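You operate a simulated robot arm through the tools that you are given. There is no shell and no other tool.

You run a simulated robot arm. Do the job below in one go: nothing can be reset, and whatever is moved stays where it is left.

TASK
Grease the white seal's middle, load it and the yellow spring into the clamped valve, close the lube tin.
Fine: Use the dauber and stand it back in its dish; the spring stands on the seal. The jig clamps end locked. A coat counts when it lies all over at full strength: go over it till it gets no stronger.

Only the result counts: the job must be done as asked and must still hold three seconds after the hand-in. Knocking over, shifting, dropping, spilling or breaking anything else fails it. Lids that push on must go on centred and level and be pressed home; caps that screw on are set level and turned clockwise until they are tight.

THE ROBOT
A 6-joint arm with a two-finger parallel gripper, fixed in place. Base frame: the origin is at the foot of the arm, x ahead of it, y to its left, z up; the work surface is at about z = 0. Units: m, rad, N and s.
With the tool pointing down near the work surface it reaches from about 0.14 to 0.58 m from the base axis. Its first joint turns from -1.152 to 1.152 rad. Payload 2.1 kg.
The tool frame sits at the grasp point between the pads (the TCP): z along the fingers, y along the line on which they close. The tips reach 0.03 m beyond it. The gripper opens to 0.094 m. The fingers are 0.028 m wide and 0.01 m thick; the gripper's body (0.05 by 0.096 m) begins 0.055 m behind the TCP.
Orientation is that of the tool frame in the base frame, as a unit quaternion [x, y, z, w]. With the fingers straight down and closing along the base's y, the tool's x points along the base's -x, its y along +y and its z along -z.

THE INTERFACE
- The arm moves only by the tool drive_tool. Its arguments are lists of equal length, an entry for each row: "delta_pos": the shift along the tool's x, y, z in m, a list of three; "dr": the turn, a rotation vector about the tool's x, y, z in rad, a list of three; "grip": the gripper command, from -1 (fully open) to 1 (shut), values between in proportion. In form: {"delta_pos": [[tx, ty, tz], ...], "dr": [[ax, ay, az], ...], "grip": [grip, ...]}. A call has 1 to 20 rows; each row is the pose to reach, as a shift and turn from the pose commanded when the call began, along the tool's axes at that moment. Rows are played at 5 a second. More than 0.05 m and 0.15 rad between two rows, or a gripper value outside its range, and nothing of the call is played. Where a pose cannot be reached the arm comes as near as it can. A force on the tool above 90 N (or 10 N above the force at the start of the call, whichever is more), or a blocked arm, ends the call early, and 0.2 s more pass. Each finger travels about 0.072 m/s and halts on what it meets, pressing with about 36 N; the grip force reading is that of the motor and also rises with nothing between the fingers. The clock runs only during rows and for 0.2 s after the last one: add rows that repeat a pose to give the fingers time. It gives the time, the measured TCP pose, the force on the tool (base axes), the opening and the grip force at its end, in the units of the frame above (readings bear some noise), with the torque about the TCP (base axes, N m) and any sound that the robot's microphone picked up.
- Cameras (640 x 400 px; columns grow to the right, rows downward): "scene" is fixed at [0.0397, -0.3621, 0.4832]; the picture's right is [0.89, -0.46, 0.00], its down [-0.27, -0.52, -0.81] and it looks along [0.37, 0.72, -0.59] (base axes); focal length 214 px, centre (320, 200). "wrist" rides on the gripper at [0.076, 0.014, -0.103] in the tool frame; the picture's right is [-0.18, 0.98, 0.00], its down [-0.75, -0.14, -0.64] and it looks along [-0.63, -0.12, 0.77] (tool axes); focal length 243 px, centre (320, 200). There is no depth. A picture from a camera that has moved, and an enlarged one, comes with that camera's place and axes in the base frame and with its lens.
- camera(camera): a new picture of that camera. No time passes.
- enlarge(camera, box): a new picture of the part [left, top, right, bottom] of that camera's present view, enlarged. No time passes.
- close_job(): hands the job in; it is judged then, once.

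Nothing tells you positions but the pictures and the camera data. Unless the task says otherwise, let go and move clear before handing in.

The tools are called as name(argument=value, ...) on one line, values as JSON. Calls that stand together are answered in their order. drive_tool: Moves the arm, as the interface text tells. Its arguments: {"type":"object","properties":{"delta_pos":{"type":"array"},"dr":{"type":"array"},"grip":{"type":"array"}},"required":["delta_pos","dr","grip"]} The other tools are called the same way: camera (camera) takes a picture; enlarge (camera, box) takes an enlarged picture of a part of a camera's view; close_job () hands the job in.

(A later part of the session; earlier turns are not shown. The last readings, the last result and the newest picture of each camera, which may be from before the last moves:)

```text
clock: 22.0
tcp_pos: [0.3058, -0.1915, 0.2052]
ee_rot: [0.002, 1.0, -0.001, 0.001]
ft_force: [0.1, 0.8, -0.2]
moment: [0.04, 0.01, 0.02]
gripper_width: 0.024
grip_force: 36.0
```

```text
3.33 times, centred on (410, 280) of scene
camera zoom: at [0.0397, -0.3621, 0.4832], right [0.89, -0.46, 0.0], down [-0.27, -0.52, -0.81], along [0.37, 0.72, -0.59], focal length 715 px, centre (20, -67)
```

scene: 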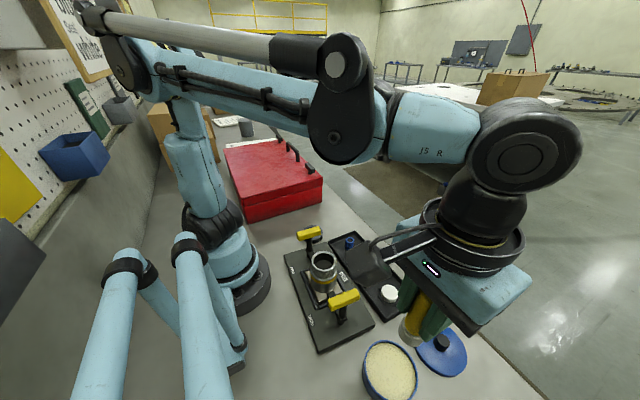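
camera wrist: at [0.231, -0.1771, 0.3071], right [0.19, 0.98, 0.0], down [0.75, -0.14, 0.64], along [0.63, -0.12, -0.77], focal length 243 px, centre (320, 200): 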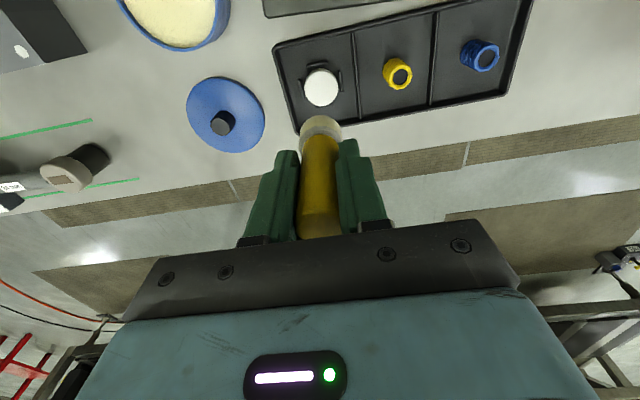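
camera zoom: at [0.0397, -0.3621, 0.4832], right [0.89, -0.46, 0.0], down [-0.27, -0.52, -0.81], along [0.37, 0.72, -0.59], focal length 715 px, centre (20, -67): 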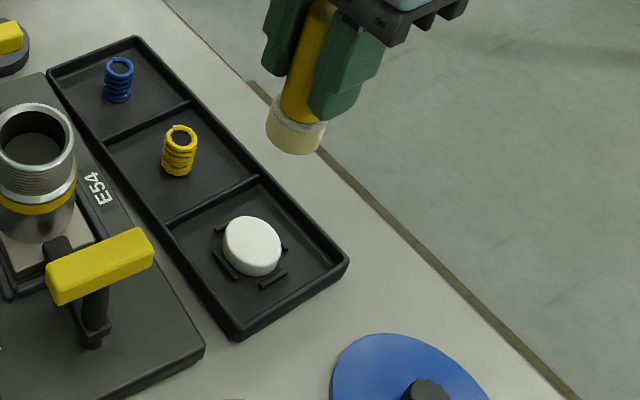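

The seal is centred at about (0.308, -0.190), about 37–38 mm across. I'll shift slightly to centre the pad over it and lower to just above.

drive_tool(delta_pos=[[-0.002, 0.0015, 0.02], [-0.002, 0.0015, 0.05], [-0.002, 0.0015, 0.08], [-0.002, 0.0015, 0.095], [-0.002, 0.0015, 0.1], [-0.002, 0.0015, 0.1]], dr=[[0, 0, 0], [0, 0, 0], [0, 0, 0], [0, 0, 0], [0, 0, 0], [0, 0, 0]], grip=[1, 1, 1, 1, 1, 1])

enlarge(camera="wrist", box=[240, 40, 400, 160])

enlarge(camera="scene", box=[340, 240, 440, 320])

```text
clock: 23.4
tcp_pos: [0.309, -0.1892, 0.105]
ee_rot: [0.0, 1.0, -0.001, 0.001]
ft_force: [0.4, -0.7, -0.8]
moment: [0.01, -0.03, -0.03]
gripper_width: 0.0239
grip_force: 35.8
```

```text
3.33 times, centred on (320, 100) of wrist
camera zoom: at [0.2331, -0.1748, 0.2064], right [0.18, 0.98, 0.0], down [0.75, -0.14, 0.64], along [0.63, -0.12, -0.77], focal length 809 px, centre (320, 533)
```

zoom: 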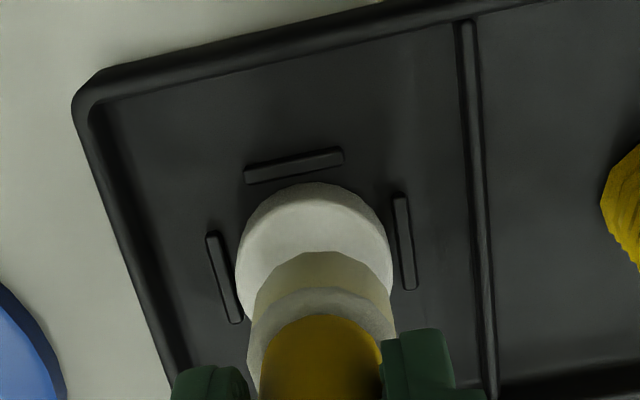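

```text
5.00 times, centred on (390, 280) of scene
camera zoom: at [0.0397, -0.3621, 0.4832], right [0.89, -0.46, 0.0], down [-0.27, -0.52, -0.81], along [0.37, 0.72, -0.59], focal length 1072 px, centre (-30, -200)
```

zoom: 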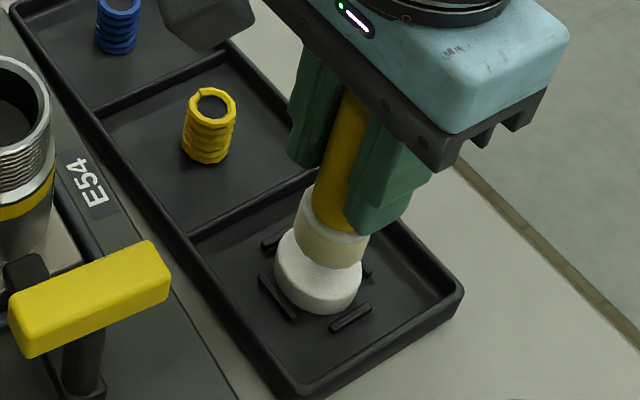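

The pad is centred above the seal. Lowering gently until contact.

drive_tool(delta_pos=[[0, 0, 0.003], [0, 0, 0.006], [0, 0, 0.008], [0, 0, 0.009], [0, 0, 0.009]], dr=[[0, 0, 0], [0, 0, 0], [0, 0, 0], [0, 0, 0], [0, 0, 0]], grip=[1, 1, 1, 1, 1])

enlarge(camera="scene", box=[340, 240, 440, 320])

```text
clock: 24.6
tcp_pos: [0.3081, -0.1891, 0.0955]
ee_rot: [0.001, 1.0, -0.001, 0.001]
ft_force: [-1.1, -0.2, 0.0]
moment: [0.03, 0.01, -0.01]
gripper_width: 0.0243
grip_force: 36.1
```

```text
5.00 times, centred on (390, 280) of scene
camera zoom: at [0.0397, -0.3621, 0.4832], right [0.89, -0.46, 0.0], down [-0.27, -0.52, -0.81], along [0.37, 0.72, -0.59], focal length 1072 px, centre (-30, -200)
```

zoom: 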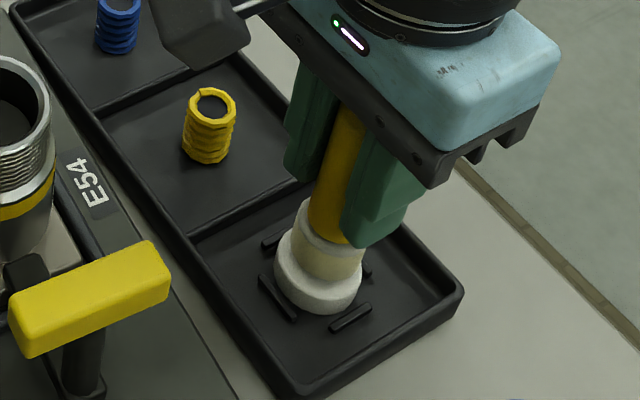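

drive_tool(delta_pos=[[0, 0, 0.001], [0, 0, 0.002], [0, 0, 0.002]], dr=[[0, 0, 0], [0, 0, 0], [0, 0, 0]], grip=[1, 1, 1])

```text
clock: 25.4
tcp_pos: [0.3079, -0.1895, 0.0938]
ee_rot: [0.0, 1.0, -0.001, 0.001]
ft_force: [0.5, -0.6, -0.1]
moment: [-0.01, 0.0, 0.0]
gripper_width: 0.0239
grip_force: 35.9
```

drive_tool(delta_pos=[[0, 0, 0.001], [0, 0, 0.002], [0, 0, 0.002]], dr=[[0, 0, 0], [0, 0, 0], [0, 0, 0]], grip=[1, 1, 1])

enlarge(camera="scene", box=[340, 240, 440, 320])

```text
clock: 26.2
tcp_pos: [0.3085, -0.189, 0.0915]
ee_rot: [0.0, 1.0, 0.0, 0.0]
ft_force: [1.1, -0.2, 26.9]
moment: [-0.01, -0.11, -0.06]
gripper_width: 0.0238
grip_force: 36.2
```

```text
5.00 times, centred on (390, 280) of scene
camera zoom: at [0.0396, -0.362, 0.4832], right [0.89, -0.46, 0.0], down [-0.27, -0.52, -0.81], along [0.37, 0.72, -0.59], focal length 1072 px, centre (-30, -200)
```

zoom: 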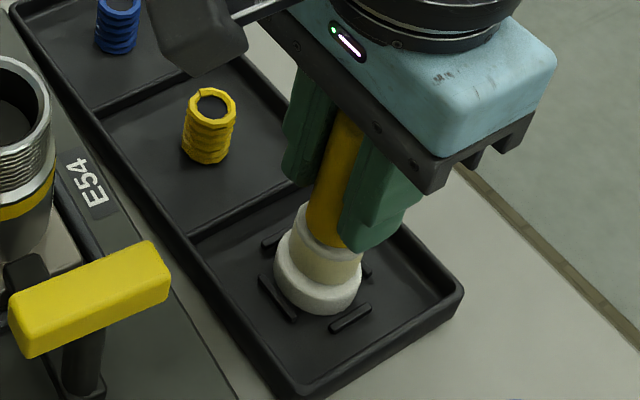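

Contact made with about 27 N. I'll lift a little and look at what the first dab left.

drive_tool(delta_pos=[[0, 0, 0], [0, 0, -0.01], [0, 0, -0.04], [0, 0, -0.08], [0, 0, -0.1], [0, 0, -0.1]], dr=[[0, 0, 0], [0, 0, 0], [0, 0, 0], [0, 0, 0], [0, 0, 0], [0, 0, 0]], grip=[1, 1, 1, 1, 1, 1])

enlarge(camera="wrist", box=[240, 20, 400, 140])

enlarge(camera="scene", box=[350, 260, 430, 320])

```text
clock: 27.6
tcp_pos: [0.3063, -0.1894, 0.1915]
ee_rot: [0.001, 1.0, -0.001, 0.0]
ft_force: [-0.3, 0.1, -0.8]
moment: [-0.01, -0.04, -0.03]
gripper_width: 0.0241
grip_force: 35.8
```

```text
3.33 times, centred on (320, 80) of wrist
camera zoom: at [0.2318, -0.1751, 0.2936], right [0.18, 0.98, 0.0], down [0.75, -0.14, 0.64], along [0.63, -0.12, -0.77], focal length 809 px, centre (320, 600)
```

zoom: 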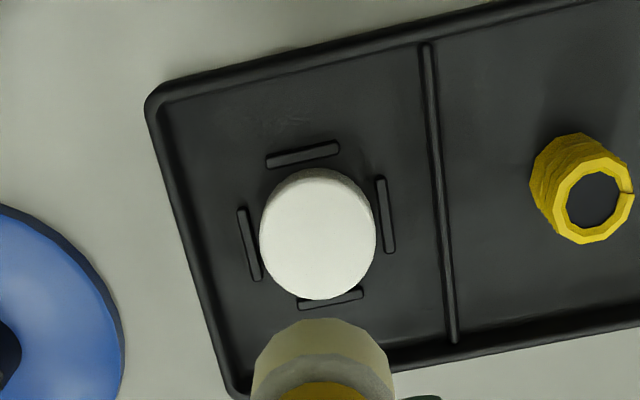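

```text
6.67 times, centred on (390, 290) of scene
camera zoom: at [0.0397, -0.3621, 0.4832], right [0.89, -0.46, 0.0], down [-0.27, -0.52, -0.81], along [0.37, 0.72, -0.59], focal length 1430 px, centre (-147, -400)
```

zoom: 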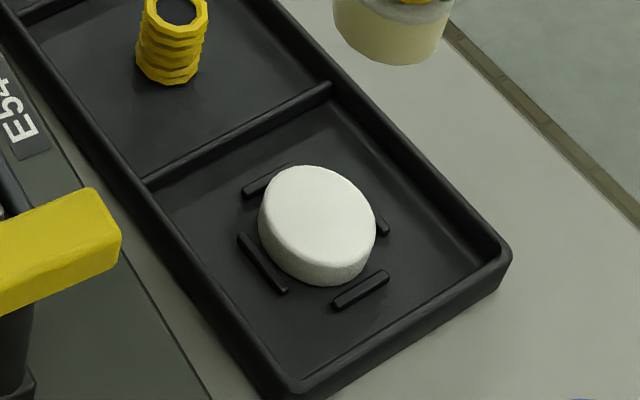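

enlarge(camera="wrist", box=[296, 55, 344, 100])

enlarge(camera="scene", box=[375, 275, 405, 300])

enlarge(camera="scene", box=[380, 225, 440, 275])

```text
8.89 times, centred on (320, 78) of wrist
camera zoom: at [0.2318, -0.1751, 0.2936], right [0.18, 0.98, 0.0], down [0.75, -0.14, 0.64], along [0.63, -0.12, -0.77], focal length 2157 px, centre (320, 1289)
```

zoom: 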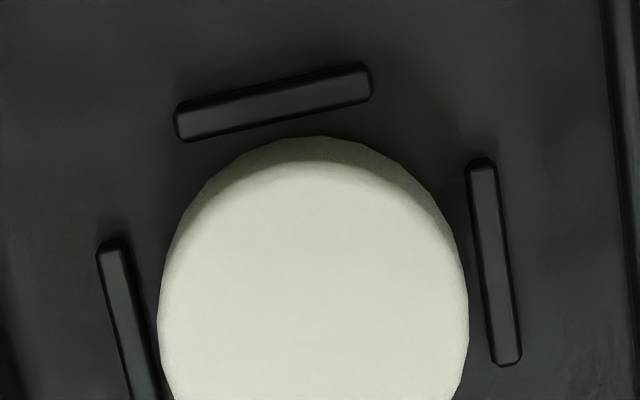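

```text
16.00 times, centred on (390, 288) of scene
camera zoom: at [0.0397, -0.3621, 0.4832], right [0.89, -0.46, 0.0], down [-0.27, -0.52, -0.81], along [0.37, 0.72, -0.59], focal length 3432 px, centre (-800, -1200)
```

zoom: 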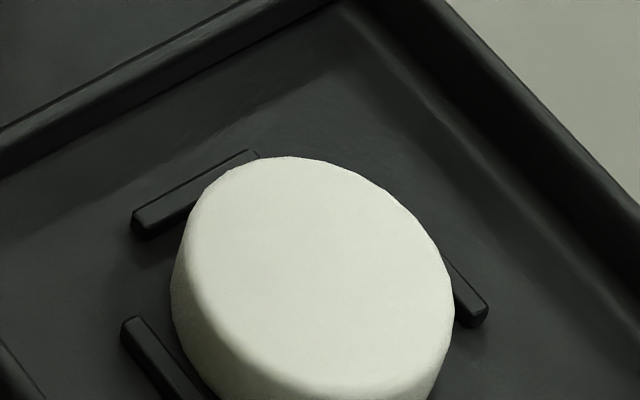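

```text
8.00 times, centred on (410, 250) of scene
camera zoom: at [0.0397, -0.3621, 0.4832], right [0.89, -0.46, 0.0], down [-0.27, -0.52, -0.81], along [0.37, 0.72, -0.59], focal length 1716 px, centre (-400, -200)
```

zoom: 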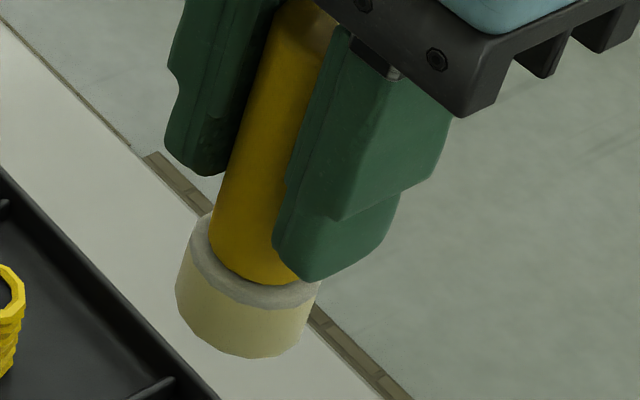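

No visible coat after one still press, so I'll go back down and rub in small circles on the seal's middle with light pressure.

drive_tool(delta_pos=[[0, 0, 0.04], [0, 0, 0.08], [0, 0, 0.095], [0, 0, 0.099], [0, 0, 0.0995], [0.002, 0, 0.0995], [0.0014, 0.0014, 0.0995], [0, 0.002, 0.0995], [-0.0014, 0.0014, 0.0995], [-0.002, 0, 0.0995], [-0.0014, -0.0014, 0.0995], [0, -0.002, 0.0995], [0.0014, -0.0014, 0.0995], [0, 0, 0.0995], [0, 0, 0.0995]], dr=[[0, 0, 0], [0, 0, 0], [0, 0, 0], [0, 0, 0], [0, 0, 0], [0, 0, 0], [0, 0, 0], [0, 0, 0], [0, 0, 0], [0, 0, 0], [0, 0, 0], [0, 0, 0], [0, 0, 0], [0, 0, 0], [0, 0, 0]], grip=[1, 1, 1, 1, 1, 1, 1, 1, 1, 1, 1, 1, 1, 1, 1])

enlarge(camera="scene", box=[350, 250, 430, 310])

```text
clock: 30.8
tcp_pos: [0.3088, -0.1895, 0.0925]
ee_rot: [0.0, 1.0, -0.001, 0.0]
ft_force: [-0.9, -0.4, -0.2]
moment: [0.0, -0.02, -0.02]
gripper_width: 0.024
grip_force: 36.0
```

```text
6.67 times, centred on (390, 280) of scene
camera zoom: at [0.0397, -0.3621, 0.4832], right [0.89, -0.46, 0.0], down [-0.27, -0.52, -0.81], along [0.37, 0.72, -0.59], focal length 1430 px, centre (-147, -333)
```

zoom: 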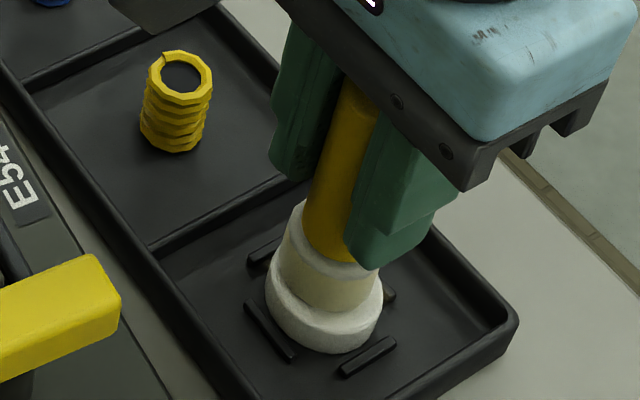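

At that height there was no force, so contact is right at this level. I'll press 0.5 mm deeper and rub.

drive_tool(delta_pos=[[0, 0, 0.0003], [0, 0, 0.0005], [0.002, 0, 0.0005], [0.0014, 0.0014, 0.0005], [0, 0.002, 0.0005], [-0.0014, 0.0014, 0.0005], [-0.002, 0, 0.0005], [-0.0014, -0.0014, 0.0005], [0, -0.002, 0.0005], [0.0014, -0.0014, 0.0005], [0.002, 0, 0.0005], [0, 0, 0.0005], [0, 0, 0.0005]], dr=[[0, 0, 0], [0, 0, 0], [0, 0, 0], [0, 0, 0], [0, 0, 0], [0, 0, 0], [0, 0, 0], [0, 0, 0], [0, 0, 0], [0, 0, 0], [0, 0, 0], [0, 0, 0], [0, 0, 0]], grip=[1, 1, 1, 1, 1, 1, 1, 1, 1, 1, 1, 1, 1])

enlarge(camera="scene", box=[350, 250, 430, 310])

```text
clock: 33.6
tcp_pos: [0.3084, -0.1892, 0.0916]
ee_rot: [0.0, 1.0, -0.002, 0.0]
ft_force: [-0.4, -2.7, 9.4]
moment: [-0.28, -0.07, -0.05]
gripper_width: 0.0241
grip_force: 35.9
```

```text
6.67 times, centred on (390, 280) of scene
camera zoom: at [0.0396, -0.3621, 0.4832], right [0.89, -0.46, 0.0], down [-0.27, -0.52, -0.81], along [0.37, 0.72, -0.59], focal length 1430 px, centre (-147, -333)
```

zoom: 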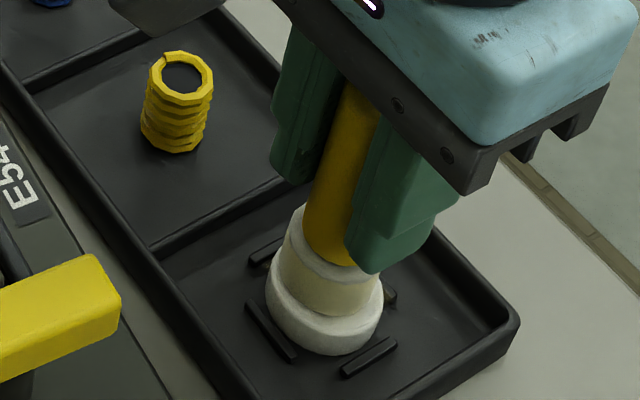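

Rubbing with about 9 N contact. I'll lift and inspect.

drive_tool(delta_pos=[[0, 0, -0.01], [0, 0, -0.04], [0, 0, -0.08], [0, 0, -0.1], [0, 0, -0.1]], dr=[[0, 0, 0], [0, 0, 0], [0, 0, 0], [0, 0, 0], [0, 0, 0]], grip=[1, 1, 1, 1, 1])

enlarge(camera="wrist", box=[288, 50, 352, 100])

enlarge(camera="scene", box=[370, 270, 410, 305])

enlarge(camera="scene", box=[380, 225, 440, 275])

```text
clock: 34.8
tcp_pos: [0.3095, -0.1896, 0.1918]
ee_rot: [0.0, 1.0, -0.001, 0.0]
ft_force: [0.5, -0.1, -0.5]
moment: [-0.01, -0.02, 0.0]
gripper_width: 0.024
grip_force: 35.9
```

```text
8.00 times, centred on (320, 75) of wrist
camera zoom: at [0.2334, -0.1755, 0.2941], right [0.18, 0.98, 0.0], down [0.75, -0.14, 0.64], along [0.63, -0.12, -0.77], focal length 1941 px, centre (320, 1200)
```

zoom: 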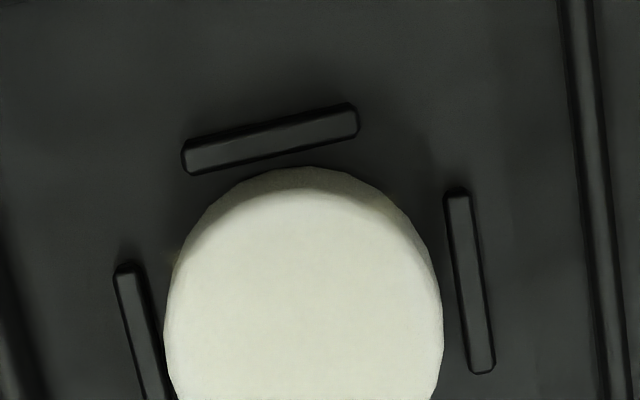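

```text
11.43 times, centred on (390, 288) of scene
camera zoom: at [0.0397, -0.3621, 0.4832], right [0.89, -0.46, 0.0], down [-0.27, -0.52, -0.81], along [0.37, 0.72, -0.59], focal length 2451 px, centre (-480, -800)
```

zoom: 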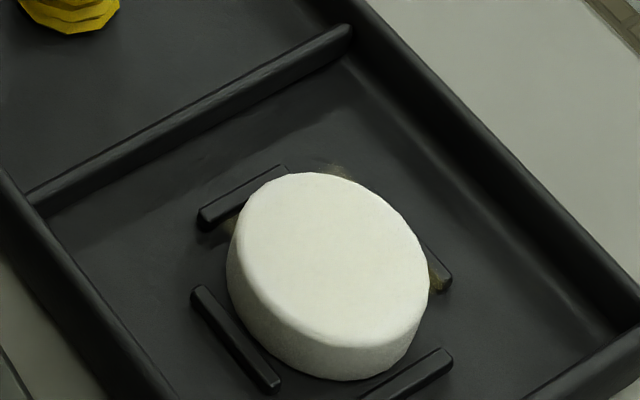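

```text
8.00 times, centred on (410, 250) of scene
camera zoom: at [0.0397, -0.3621, 0.4832], right [0.89, -0.46, 0.0], down [-0.27, -0.52, -0.81], along [0.37, 0.72, -0.59], focal length 1716 px, centre (-400, -200)
```

zoom: 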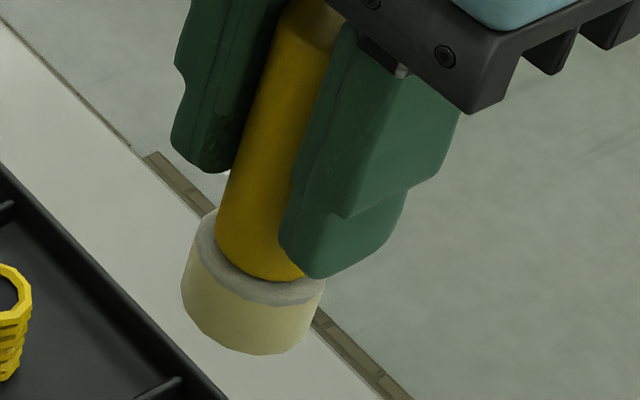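

There is a faint warm tint on the seal and small traces beside it on the tray, so motion should be kept tiny. I'll look closer at the coat.

enlarge(camera="scene", box=[376, 278, 402, 302])

enlarge(camera="wrist", box=[290, 60, 350, 110])

camera(camera="wrist")

```text
16.00 times, centred on (389, 290) of scene
camera zoom: at [0.0397, -0.3621, 0.4832], right [0.89, -0.46, 0.0], down [-0.27, -0.52, -0.81], along [0.37, 0.72, -0.59], focal length 3432 px, centre (-784, -1240)
```

zoom: 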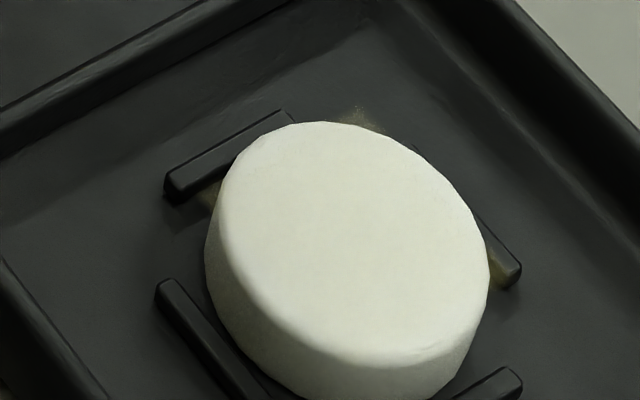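

```text
8.00 times, centred on (320, 85) of wrist
camera zoom: at [0.2334, -0.1755, 0.2941], right [0.18, 0.98, 0.0], down [0.75, -0.14, 0.64], along [0.63, -0.12, -0.77], focal length 1941 px, centre (320, 1120)
```

zoom: 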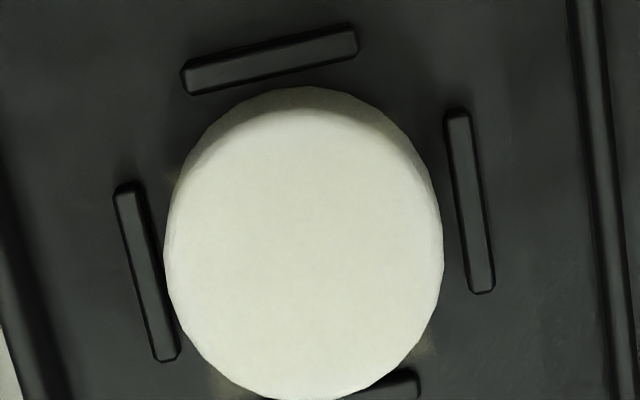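

```text
taken
camera wrist: at [0.2334, -0.1755, 0.2941], right [0.18, 0.98, 0.0], down [0.75, -0.14, 0.64], along [0.63, -0.12, -0.77], focal length 243 px, centre (320, 200)
```

wrist: 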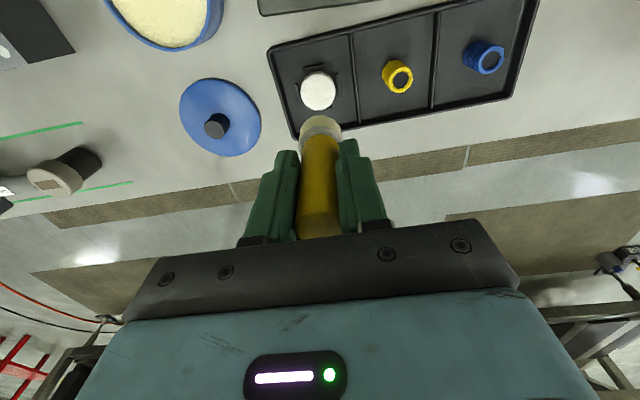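

I'll continue with longer pressing and only ±1 mm motion, shifted slightly to centre the pad better on the seal.

drive_tool(delta_pos=[[-0.001, -0.0015, 0.04], [-0.001, -0.0015, 0.08], [-0.001, -0.0015, 0.095], [-0.001, -0.0015, 0.099], [-0.001, -0.0015, 0.1], [-0.001, -0.0015, 0.1005], [0, -0.0015, 0.1005], [-0.001, -0.0005, 0.1005], [-0.002, -0.0015, 0.1005], [-0.001, -0.0025, 0.1005], [0, -0.0015, 0.1005], [-0.001, -0.0005, 0.1005], [-0.002, -0.0015, 0.1005], [-0.001, -0.0025, 0.1005], [0, -0.0015, 0.1005], [-0.001, -0.0005, 0.1005], [-0.002, -0.0015, 0.1005], [-0.001, -0.0025, 0.1005], [-0.001, -0.0015, 0.1005], [-0.001, -0.0015, 0.1005]], dr=[[0, 0, 0], [0, 0, 0], [0, 0, 0], [0, 0, 0], [0, 0, 0], [0, 0, 0], [0, 0, 0], [0, 0, 0], [0, 0, 0], [0, 0, 0], [0, 0, 0], [0, 0, 0], [0, 0, 0], [0, 0, 0], [0, 0, 0], [0, 0, 0], [0, 0, 0], [0, 0, 0], [0, 0, 0], [0, 0, 0]], grip=[1, 1, 1, 1, 1, 1, 1, 1, 1, 1, 1, 1, 1, 1, 1, 1, 1, 1, 1, 1])

```text
clock: 39.0
tcp_pos: [0.3083, -0.1908, 0.0907]
ee_rot: [0.001, 1.0, -0.002, 0.001]
ft_force: [2.3, 0.6, 8.3]
moment: [-0.01, -0.21, -0.04]
gripper_width: 0.0238
grip_force: 35.8
```

drive_tool(delta_pos=[[0, 0, -0.01], [0, 0, -0.04], [0, 0, -0.08], [0, 0, -0.1], [0, 0, -0.1]], dr=[[0, 0, 0], [0, 0, 0], [0, 0, 0], [0, 0, 0], [0, 0, 0]], grip=[1, 1, 1, 1, 1])

enlarge(camera="wrist", box=[290, 60, 350, 110])

enlarge(camera="scene", box=[370, 270, 410, 305])

enlarge(camera="scene", box=[380, 225, 440, 275])

```text
clock: 40.2
tcp_pos: [0.309, -0.191, 0.1911]
ee_rot: [-0.001, 1.0, -0.001, 0.001]
ft_force: [1.1, 0.2, -0.5]
moment: [-0.01, 0.0, 0.03]
gripper_width: 0.0238
grip_force: 36.2
```

```text
8.00 times, centred on (320, 85) of wrist
camera zoom: at [0.2343, -0.1771, 0.2938], right [0.18, 0.98, 0.0], down [0.75, -0.14, 0.64], along [0.63, -0.12, -0.77], focal length 1941 px, centre (320, 1120)
```

zoom: 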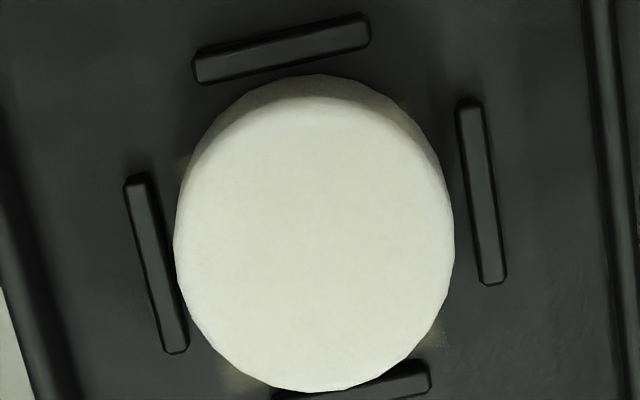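

```text
11.43 times, centred on (390, 288) of scene
camera zoom: at [0.0397, -0.3621, 0.4832], right [0.89, -0.46, 0.0], down [-0.27, -0.52, -0.81], along [0.37, 0.72, -0.59], focal length 2451 px, centre (-480, -800)
```

zoom: 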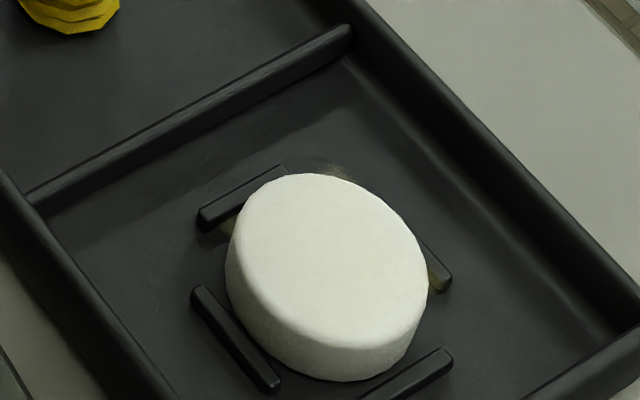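

```text
8.00 times, centred on (410, 250) of scene
camera zoom: at [0.0397, -0.3621, 0.4832], right [0.89, -0.46, 0.0], down [-0.27, -0.52, -0.81], along [0.37, 0.72, -0.59], focal length 1716 px, centre (-400, -200)
```

zoom: 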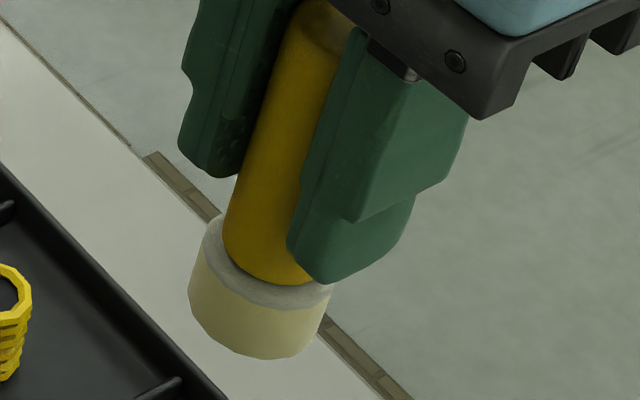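

enlarge(camera="scene", box=[380, 280, 400, 296])

enlarge(camera="scene", box=[340, 330, 440, 400])

```text
16.00 times, centred on (390, 288) of scene
camera zoom: at [0.0397, -0.3621, 0.4832], right [0.89, -0.46, 0.0], down [-0.27, -0.52, -0.81], along [0.37, 0.72, -0.59], focal length 3432 px, centre (-800, -1208)
```

zoom: 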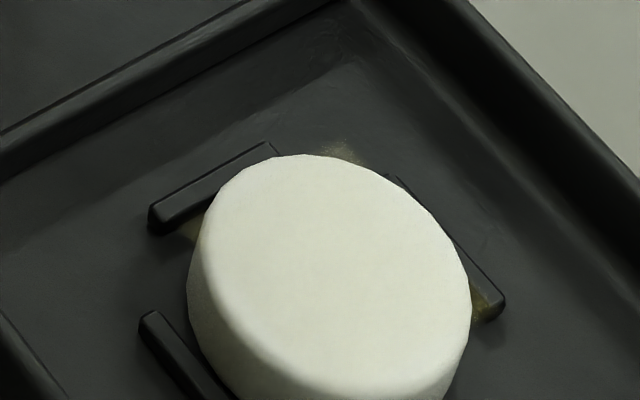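

```text
5.71 times, centred on (390, 365) of scene
camera zoom: at [0.0397, -0.3621, 0.4832], right [0.89, -0.46, 0.0], down [-0.27, -0.52, -0.81], along [0.37, 0.72, -0.59], focal length 1226 px, centre (-80, -743)
```

zoom: 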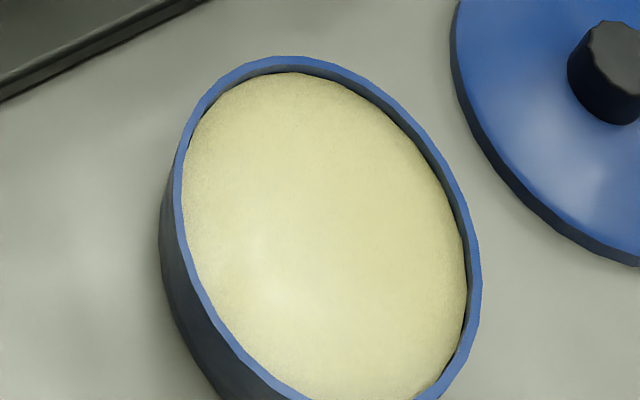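

The tint on the seal is weak compared with the grease in the tin. I'll re-dip the pad to make sure it's well loaded, then press the middle repeatedly.

drive_tool(delta_pos=[[0, 0, 0.04], [0, 0, 0.08], [0, 0, 0.095], [0, 0, 0.099], [0, 0, 0.1003], [0, 0, 0.1008], [0.001, 0, 0.1008], [0, 0.001, 0.1008], [-0.001, 0, 0.1008], [0, -0.001, 0.1008], [0.001, 0, 0.1008], [0, 0.001, 0.1008], [-0.001, 0, 0.1008], [0, -0.001, 0.1008], [0.001, 0, 0.1008], [0, 0.001, 0.1008], [-0.001, 0, 0.1008], [0, -0.001, 0.1008], [0, 0, 0.1008], [0, 0, 0.1008]], dr=[[0, 0, 0], [0, 0, 0], [0, 0, 0], [0, 0, 0], [0, 0, 0], [0, 0, 0], [0, 0, 0], [0, 0, 0], [0, 0, 0], [0, 0, 0], [0, 0, 0], [0, 0, 0], [0, 0, 0], [0, 0, 0], [0, 0, 0], [0, 0, 0], [0, 0, 0], [0, 0, 0], [0, 0, 0], [0, 0, 0]], grip=[1, 1, 1, 1, 1, 1, 1, 1, 1, 1, 1, 1, 1, 1, 1, 1, 1, 1, 1, 1])

drive_tool(delta_pos=[[0, 0, -0.01], [0, 0, -0.04], [0, 0, -0.08], [0, 0, -0.1], [0, 0, -0.1]], dr=[[0, 0, 0], [0, 0, 0], [0, 0, 0], [0, 0, 0], [0, 0, 0]], grip=[1, 1, 1, 1, 1])

enlarge(camera="scene", box=[380, 280, 400, 296])

enlarge(camera="wrist", box=[290, 60, 350, 110])

```text
clock: 44.4
tcp_pos: [0.3084, -0.1904, 0.0906]
ee_rot: [0.0, 1.0, -0.001, 0.001]
ft_force: [0.7, -0.3, 9.8]
moment: [0.0, -0.11, -0.03]
gripper_width: 0.0238
grip_force: 35.9
```

```text
clock: 45.6
tcp_pos: [0.3081, -0.1904, 0.1905]
ee_rot: [0.0, 1.0, -0.001, 0.001]
ft_force: [-0.1, -0.5, -1.1]
moment: [0.01, 0.03, 0.0]
gripper_width: 0.0239
grip_force: 36.2
```

```text
16.00 times, centred on (390, 288) of scene
camera zoom: at [0.0397, -0.3621, 0.4832], right [0.89, -0.46, 0.0], down [-0.27, -0.52, -0.81], along [0.37, 0.72, -0.59], focal length 3432 px, centre (-800, -1208)
```

zoom: 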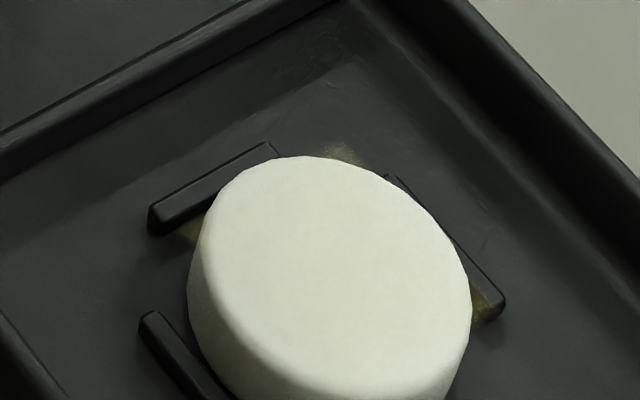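

```text
8.00 times, centred on (320, 85) of wrist
camera zoom: at [0.2335, -0.1756, 0.2932], right [0.18, 0.98, 0.0], down [0.75, -0.14, 0.64], along [0.63, -0.12, -0.77], focal length 1941 px, centre (320, 1120)
```

zoom: 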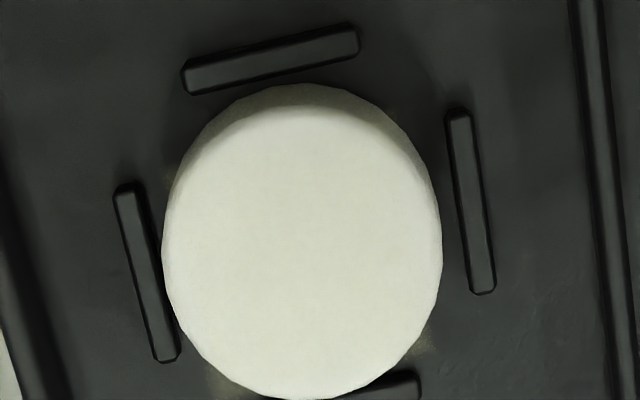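

The tint is changing only slowly. I'll re-dip in the tin, with a little movement in the grease to load the pad well.

drive_tool(delta_pos=[[0.02, -0.02, -0.01], [0.05, -0.05, -0.01], [0.08, -0.085, -0.01], [0.106, -0.114, -0.01], [0.106, -0.114, 0.03], [0.106, -0.114, 0.07], [0.106, -0.114, 0.081], [0.106, -0.114, 0.085], [0.106, -0.114, 0.0857], [0.11, -0.114, 0.0857], [0.106, -0.11, 0.0857], [0.102, -0.114, 0.0857], [0.106, -0.118, 0.0857], [0.106, -0.114, 0.0857], [0.106, -0.114, 0.0857]], dr=[[0, 0, 0], [0, 0, 0], [0, 0, 0], [0, 0, 0], [0, 0, 0], [0, 0, 0], [0, 0, 0], [0, 0, 0], [0, 0, 0], [0, 0, 0], [0, 0, 0], [0, 0, 0], [0, 0, 0], [0, 0, 0], [0, 0, 0]], grip=[1, 1, 1, 1, 1, 1, 1, 1, 1, 1, 1, 1, 1, 1, 1])

enlarge(camera="wrist", box=[240, 40, 400, 160])

enlarge(camera="scene", box=[380, 280, 400, 296])

```text
clock: 48.8
tcp_pos: [0.205, -0.3043, 0.1049]
ee_rot: [0.001, 1.0, -0.001, 0.002]
ft_force: [0.4, -0.2, -1.0]
moment: [-0.02, 0.0, -0.02]
gripper_width: 0.0239
grip_force: 36.4
```

```text
3.33 times, centred on (320, 100) of wrist
camera zoom: at [0.1283, -0.2899, 0.2069], right [0.18, 0.98, 0.0], down [0.75, -0.14, 0.64], along [0.63, -0.12, -0.77], focal length 809 px, centre (320, 533)
```

zoom: 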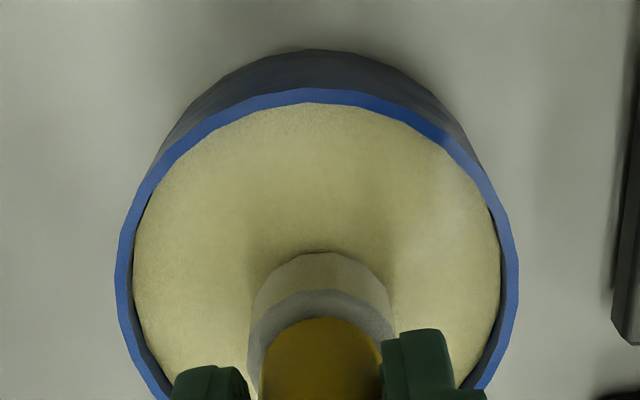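

```text
16.00 times, centred on (390, 288) of scene
camera zoom: at [0.0397, -0.3621, 0.4832], right [0.89, -0.46, 0.0], down [-0.27, -0.52, -0.81], along [0.37, 0.72, -0.59], focal length 3432 px, centre (-800, -1208)
```

zoom: 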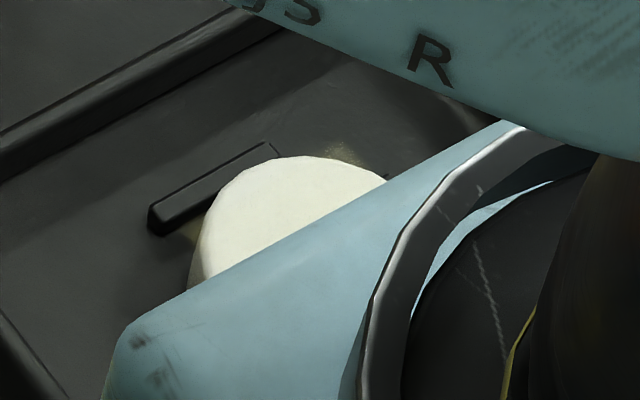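

drive_tool(delta_pos=[[0, 0, 0.0005], [0, 0, 0.001], [0, 0, 0.0015], [0.003, 0, 0.0015], [0, 0.003, 0.0015], [-0.003, 0, 0.0015], [0, -0.003, 0.0015], [0, 0, 0.0015], [0, 0, 0.0015]], dr=[[0, 0, 0], [0, 0, 0], [0, 0, 0], [0, 0, 0], [0, 0, 0], [0, 0, 0], [0, 0, 0], [0, 0, 0], [0, 0, 0]], grip=[1, 1, 1, 1, 1, 1, 1, 1, 1])

enlarge(camera="wrist", box=[240, 40, 400, 160])

```text
clock: 50.8
tcp_pos: [0.2043, -0.3049, 0.1036]
ee_rot: [0.0, 1.0, -0.001, 0.002]
ft_force: [6.4, -4.2, 23.3]
moment: [-0.26, -0.56, -0.02]
gripper_width: 0.0241
grip_force: 35.7
```

```text
3.33 times, centred on (320, 100) of wrist
camera zoom: at [0.1283, -0.2904, 0.2052], right [0.18, 0.98, 0.0], down [0.75, -0.14, 0.65], along [0.63, -0.12, -0.76], focal length 809 px, centre (320, 533)
```

zoom: 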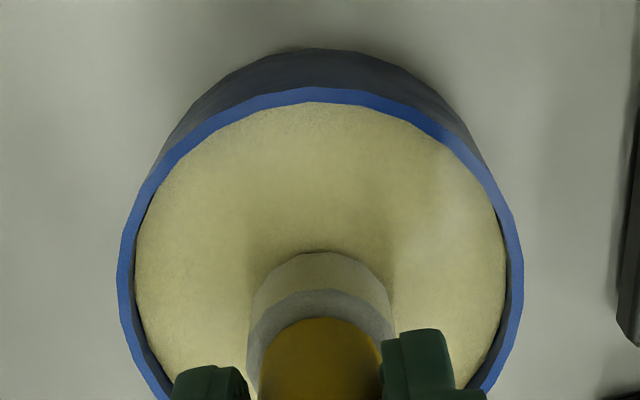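

Pad is loaded again (23 N contact). Back to the seal for another press with small circles.

drive_tool(delta_pos=[[0, 0, -0.01], [0, 0, -0.05], [0, 0, -0.09], [-0.03, 0.03, -0.1], [-0.06, 0.065, -0.1], [-0.09, 0.1, -0.09], [-0.106, 0.114, -0.05], [-0.106, 0.114, -0.01], [-0.106, 0.114, 0.005], [-0.106, 0.114, 0.011], [-0.106, 0.114, 0.0125], [-0.106, 0.114, 0.0132], [-0.106, 0.114, 0.0132], [-0.105, 0.114, 0.0132], [-0.106, 0.115, 0.0132], [-0.107, 0.114, 0.0132], [-0.106, 0.113, 0.0132], [-0.105, 0.114, 0.0132], [-0.106, 0.114, 0.0132], [-0.106, 0.114, 0.0132]], dr=[[0, 0, 0], [0, 0, 0], [0, 0, 0], [0, 0, 0], [0, 0, 0], [0, 0, 0], [0, 0, 0], [0, 0, 0], [0, 0, 0], [0, 0, 0], [0, 0, 0], [0, 0, 0], [0, 0, 0], [0, 0, 0], [0, 0, 0], [0, 0, 0], [0, 0, 0], [0, 0, 0], [0, 0, 0], [0, 0, 0]], grip=[1, 1, 1, 1, 1, 1, 1, 1, 1, 1, 1, 1, 1, 1, 1, 1, 1, 1, 1, 1])

```text
clock: 55.0
tcp_pos: [0.3091, -0.1926, 0.0891]
ee_rot: [0.001, 1.0, -0.001, 0.001]
ft_force: [-0.7, 1.4, 26.1]
moment: [0.07, -0.06, -0.01]
gripper_width: 0.0241
grip_force: 35.7
```

drive_tool(delta_pos=[[0.001, 0, 0], [0, 0.001, 0], [-0.001, 0, 0], [0, -0.001, 0], [0, 0, 0], [0, 0, -0.01], [0, 0, -0.04], [0, 0, -0.08], [0, 0, -0.1], [0, 0, -0.1]], dr=[[0, 0, 0], [0, 0, 0], [0, 0, 0], [0, 0, 0], [0, 0, 0], [0, 0, 0], [0, 0, 0], [0, 0, 0], [0, 0, 0], [0, 0, 0]], grip=[1, 1, 1, 1, 1, 1, 1, 1, 1, 1])

enlarge(camera="scene", box=[380, 280, 400, 296])

enlarge(camera="wrist", box=[290, 60, 350, 110])

enlarge(camera="scene", box=[370, 225, 440, 300])

```text
clock: 57.2
tcp_pos: [0.3088, -0.1917, 0.1903]
ee_rot: [0.001, 1.0, -0.001, 0.001]
ft_force: [-0.6, 0.2, -0.3]
moment: [0.01, 0.02, 0.0]
gripper_width: 0.0241
grip_force: 35.9
```

```text
16.00 times, centred on (390, 288) of scene
camera zoom: at [0.0397, -0.3621, 0.4832], right [0.89, -0.46, 0.0], down [-0.27, -0.52, -0.81], along [0.37, 0.72, -0.59], focal length 3432 px, centre (-800, -1208)
```

zoom: 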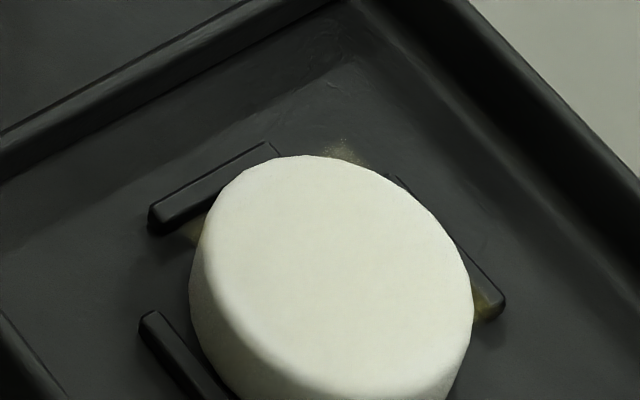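

```text
8.00 times, centred on (320, 85) of wrist
camera zoom: at [0.234, -0.1771, 0.2919], right [0.18, 0.98, 0.0], down [0.75, -0.14, 0.64], along [0.63, -0.12, -0.77], focal length 1941 px, centre (320, 1120)
```

zoom: 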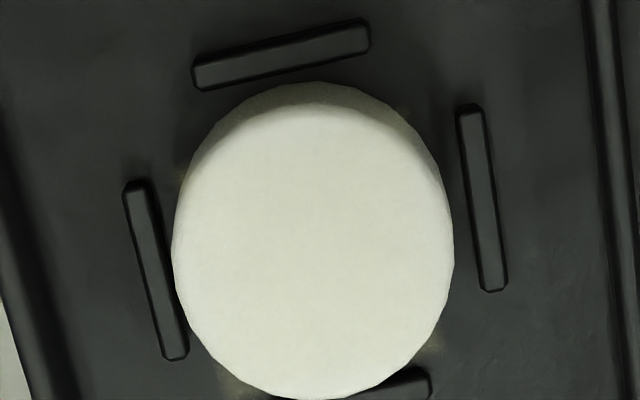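

```text
5.33 times, centred on (405, 262) of scene
camera zoom: at [0.0397, -0.3621, 0.4832], right [0.89, -0.46, 0.0], down [-0.27, -0.52, -0.81], along [0.37, 0.72, -0.59], focal length 1144 px, centre (-133, -133)
```

zoom: 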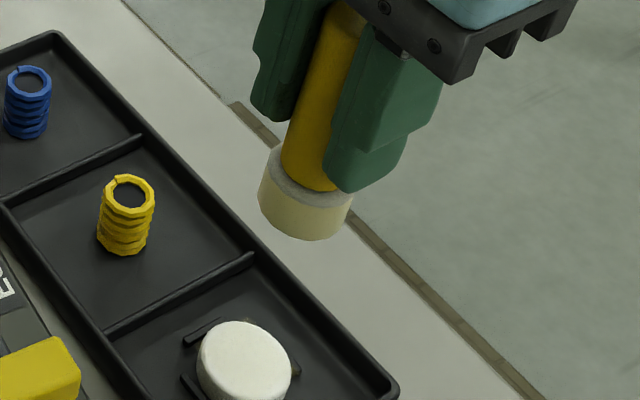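

I can't yet judge the coat on white from this angle. I'll move aside with a tilt so the wrist camera looks straight down at the seal from close by.

drive_tool(delta_pos=[[-0.03, 0, 0], [-0.06, 0, 0], [-0.075, 0, 0], [-0.075, 0, 0.02], [-0.075, 0, 0.04], [-0.075, 0, 0.04]], dr=[[0, 0.1, 0], [0, 0.2, 0], [0, 0.3, 0], [0, 0.35, 0], [0, 0.35, 0], [0, 0.35, 0]], grip=[1, 1, 1, 1, 1, 1])

camera(camera="wrist")

enlarge(camera="wrist", box=[260, 50, 360, 120])

```text
clock: 58.6
tcp_pos: [0.3817, -0.1914, 0.1485]
ee_rot: [0.001, 0.985, -0.001, -0.173]
ft_force: [-0.4, 0.5, -0.5]
moment: [-0.01, 0.0, 0.0]
gripper_width: 0.0238
grip_force: 35.9
```

```text
taken
camera wrist: at [0.348, -0.1776, 0.2716], right [0.17, 0.98, -0.06], down [0.93, -0.14, 0.35], along [0.33, -0.12, -0.94], focal length 243 px, centre (320, 200)
```

wrist: 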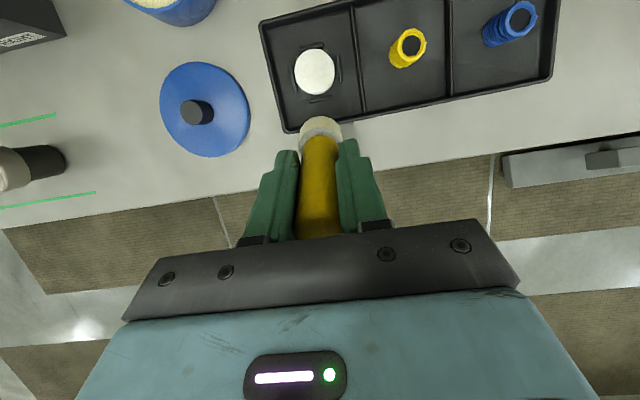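

```text
5.71 times, centred on (310, 85) of wrist
camera zoom: at [0.348, -0.1776, 0.2716], right [0.17, 0.98, -0.06], down [0.93, -0.14, 0.35], along [0.33, -0.12, -0.94], focal length 1386 px, centre (377, 857)
```

zoom: 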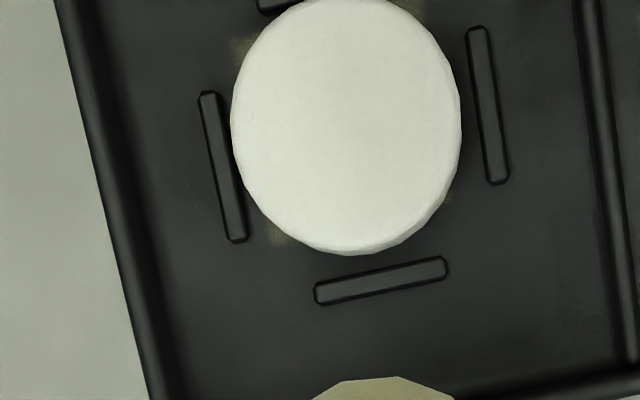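

The top face is faintly cream against its whiter rounded edge, so a coat has begun. I'll return above the seal and dab repeatedly, to see whether it strengthens.

drive_tool(delta_pos=[[0.0, 0, -0.03], [0.02, 0, -0.03], [0.05, 0, -0.03], [0.0842, 0, -0.0119], [0.0842, 0, -0.0119]], dr=[[0, 0, 0], [0, -0.12, 0], [0, -0.24, 0], [0, -0.35, 0], [0, -0.35, 0]], grip=[1, 1, 1, 1, 1])

```text
clock: 59.8
tcp_pos: [0.3078, -0.1897, 0.1885]
ee_rot: [0.0, 1.0, 0.0, 0.001]
ft_force: [-0.6, 0.4, 0.1]
moment: [-0.01, 0.03, -0.03]
gripper_width: 0.0241
grip_force: 35.9
```

drive_tool(delta_pos=[[0, -0.001, 0.04], [0, -0.001, 0.08], [0, -0.001, 0.094], [0, -0.001, 0.098], [0, -0.001, 0.0988], [0, -0.001, 0.0988]], dr=[[0, 0, 0], [0, 0, 0], [0, 0, 0], [0, 0, 0], [0, 0, 0], [0, 0, 0]], grip=[1, 1, 1, 1, 1, 1])

```text
clock: 61.2
tcp_pos: [0.3086, -0.193, 0.0905]
ee_rot: [0.001, 1.0, -0.001, 0.001]
ft_force: [0.2, -0.2, -0.6]
moment: [0.0, 0.03, -0.03]
gripper_width: 0.0238
grip_force: 35.9
```

enlarge(camera="wrist", box=[240, 60, 400, 180])

enlarge(camera="scene", box=[370, 250, 420, 310])

```text
3.33 times, centred on (320, 120) of wrist
camera zoom: at [0.2337, -0.1777, 0.1931], right [0.18, 0.98, 0.0], down [0.75, -0.14, 0.64], along [0.63, -0.12, -0.77], focal length 809 px, centre (320, 467)
```

zoom: 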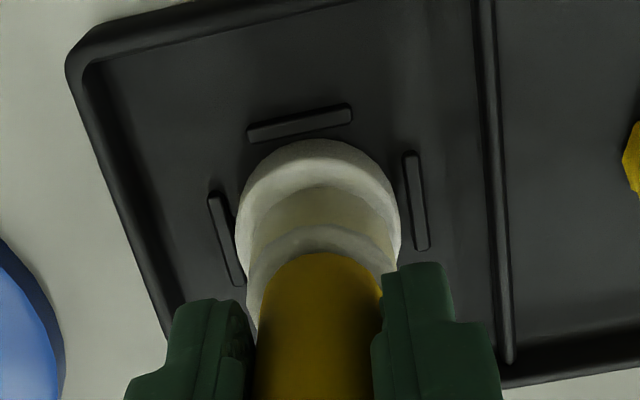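

```text
6.67 times, centred on (395, 280) of scene
camera zoom: at [0.0397, -0.3621, 0.4832], right [0.89, -0.46, 0.0], down [-0.27, -0.52, -0.81], along [0.37, 0.72, -0.59], focal length 1430 px, centre (-180, -333)
```

zoom: 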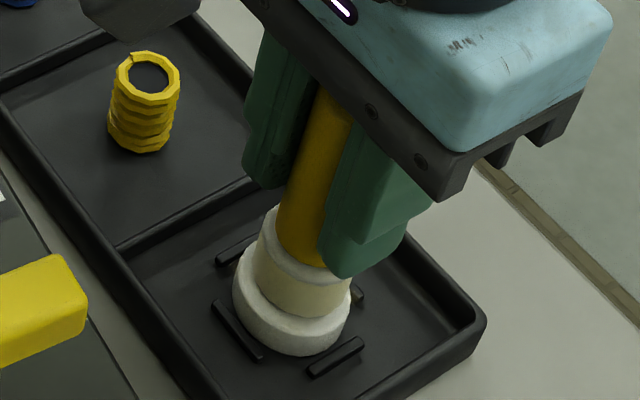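

enlarge(camera="scene", box=[380, 270, 410, 306])

```text
11.11 times, centred on (395, 288) of scene
camera zoom: at [0.0397, -0.3621, 0.4832], right [0.89, -0.46, 0.0], down [-0.27, -0.52, -0.81], along [0.37, 0.72, -0.59], focal length 2383 px, centre (-513, -778)
```

zoom: 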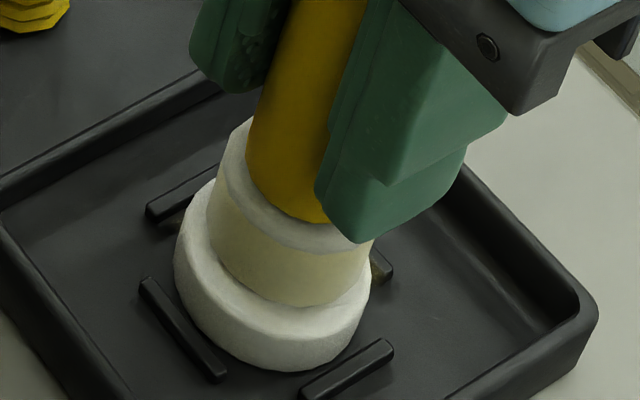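

drive_tool(delta_pos=[[0, 0, -0.02], [0, 0, -0.06], [0, 0, -0.1], [0, 0, -0.12], [0, 0, -0.12]], dr=[[0, 0, 0], [0, 0, 0], [0, 0, 0], [0, 0, 0], [0, 0, 0]], grip=[1, 1, 1, 1, 1])

enlarge(camera="scene", box=[370, 190, 450, 260])

enlarge(camera="wrist", box=[260, 100, 380, 250])

```text
clock: 62.4
tcp_pos: [0.3098, -0.1911, 0.2104]
ee_rot: [0.002, 1.0, -0.001, 0.001]
ft_force: [-1.0, -0.1, 0.2]
moment: [-0.02, -0.01, -0.01]
gripper_width: 0.0239
grip_force: 36.2
```

```text
5.71 times, centred on (410, 225) of scene
camera zoom: at [0.0397, -0.3621, 0.4832], right [0.89, -0.46, 0.0], down [-0.27, -0.52, -0.81], along [0.37, 0.72, -0.59], focal length 1226 px, centre (-194, 57)
```

zoom: 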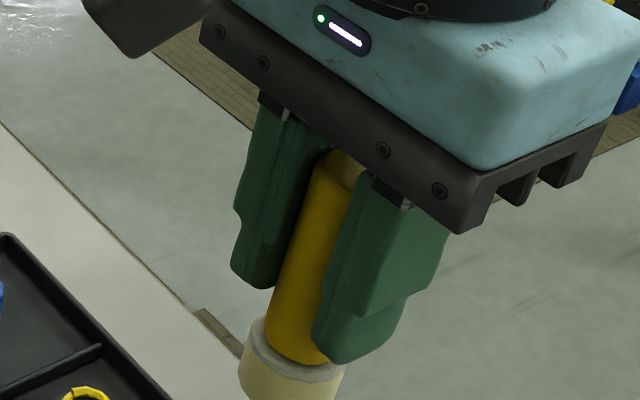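

```text
2.67 times, centred on (320, 175) of wrist
camera zoom: at [0.234, -0.1776, 0.3128], right [0.19, 0.98, 0.0], down [0.75, -0.14, 0.64], along [0.63, -0.12, -0.77], focal length 647 px, centre (320, 267)
```

zoom: 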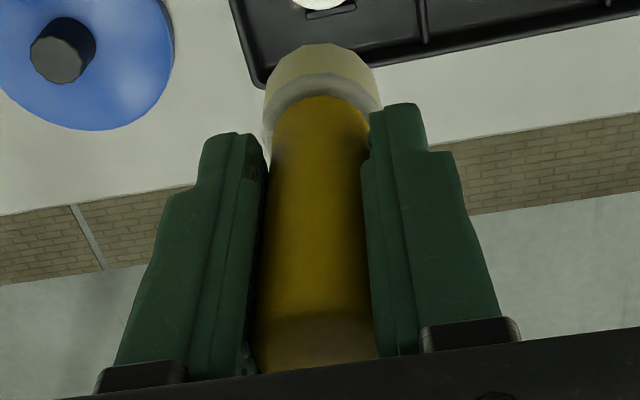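

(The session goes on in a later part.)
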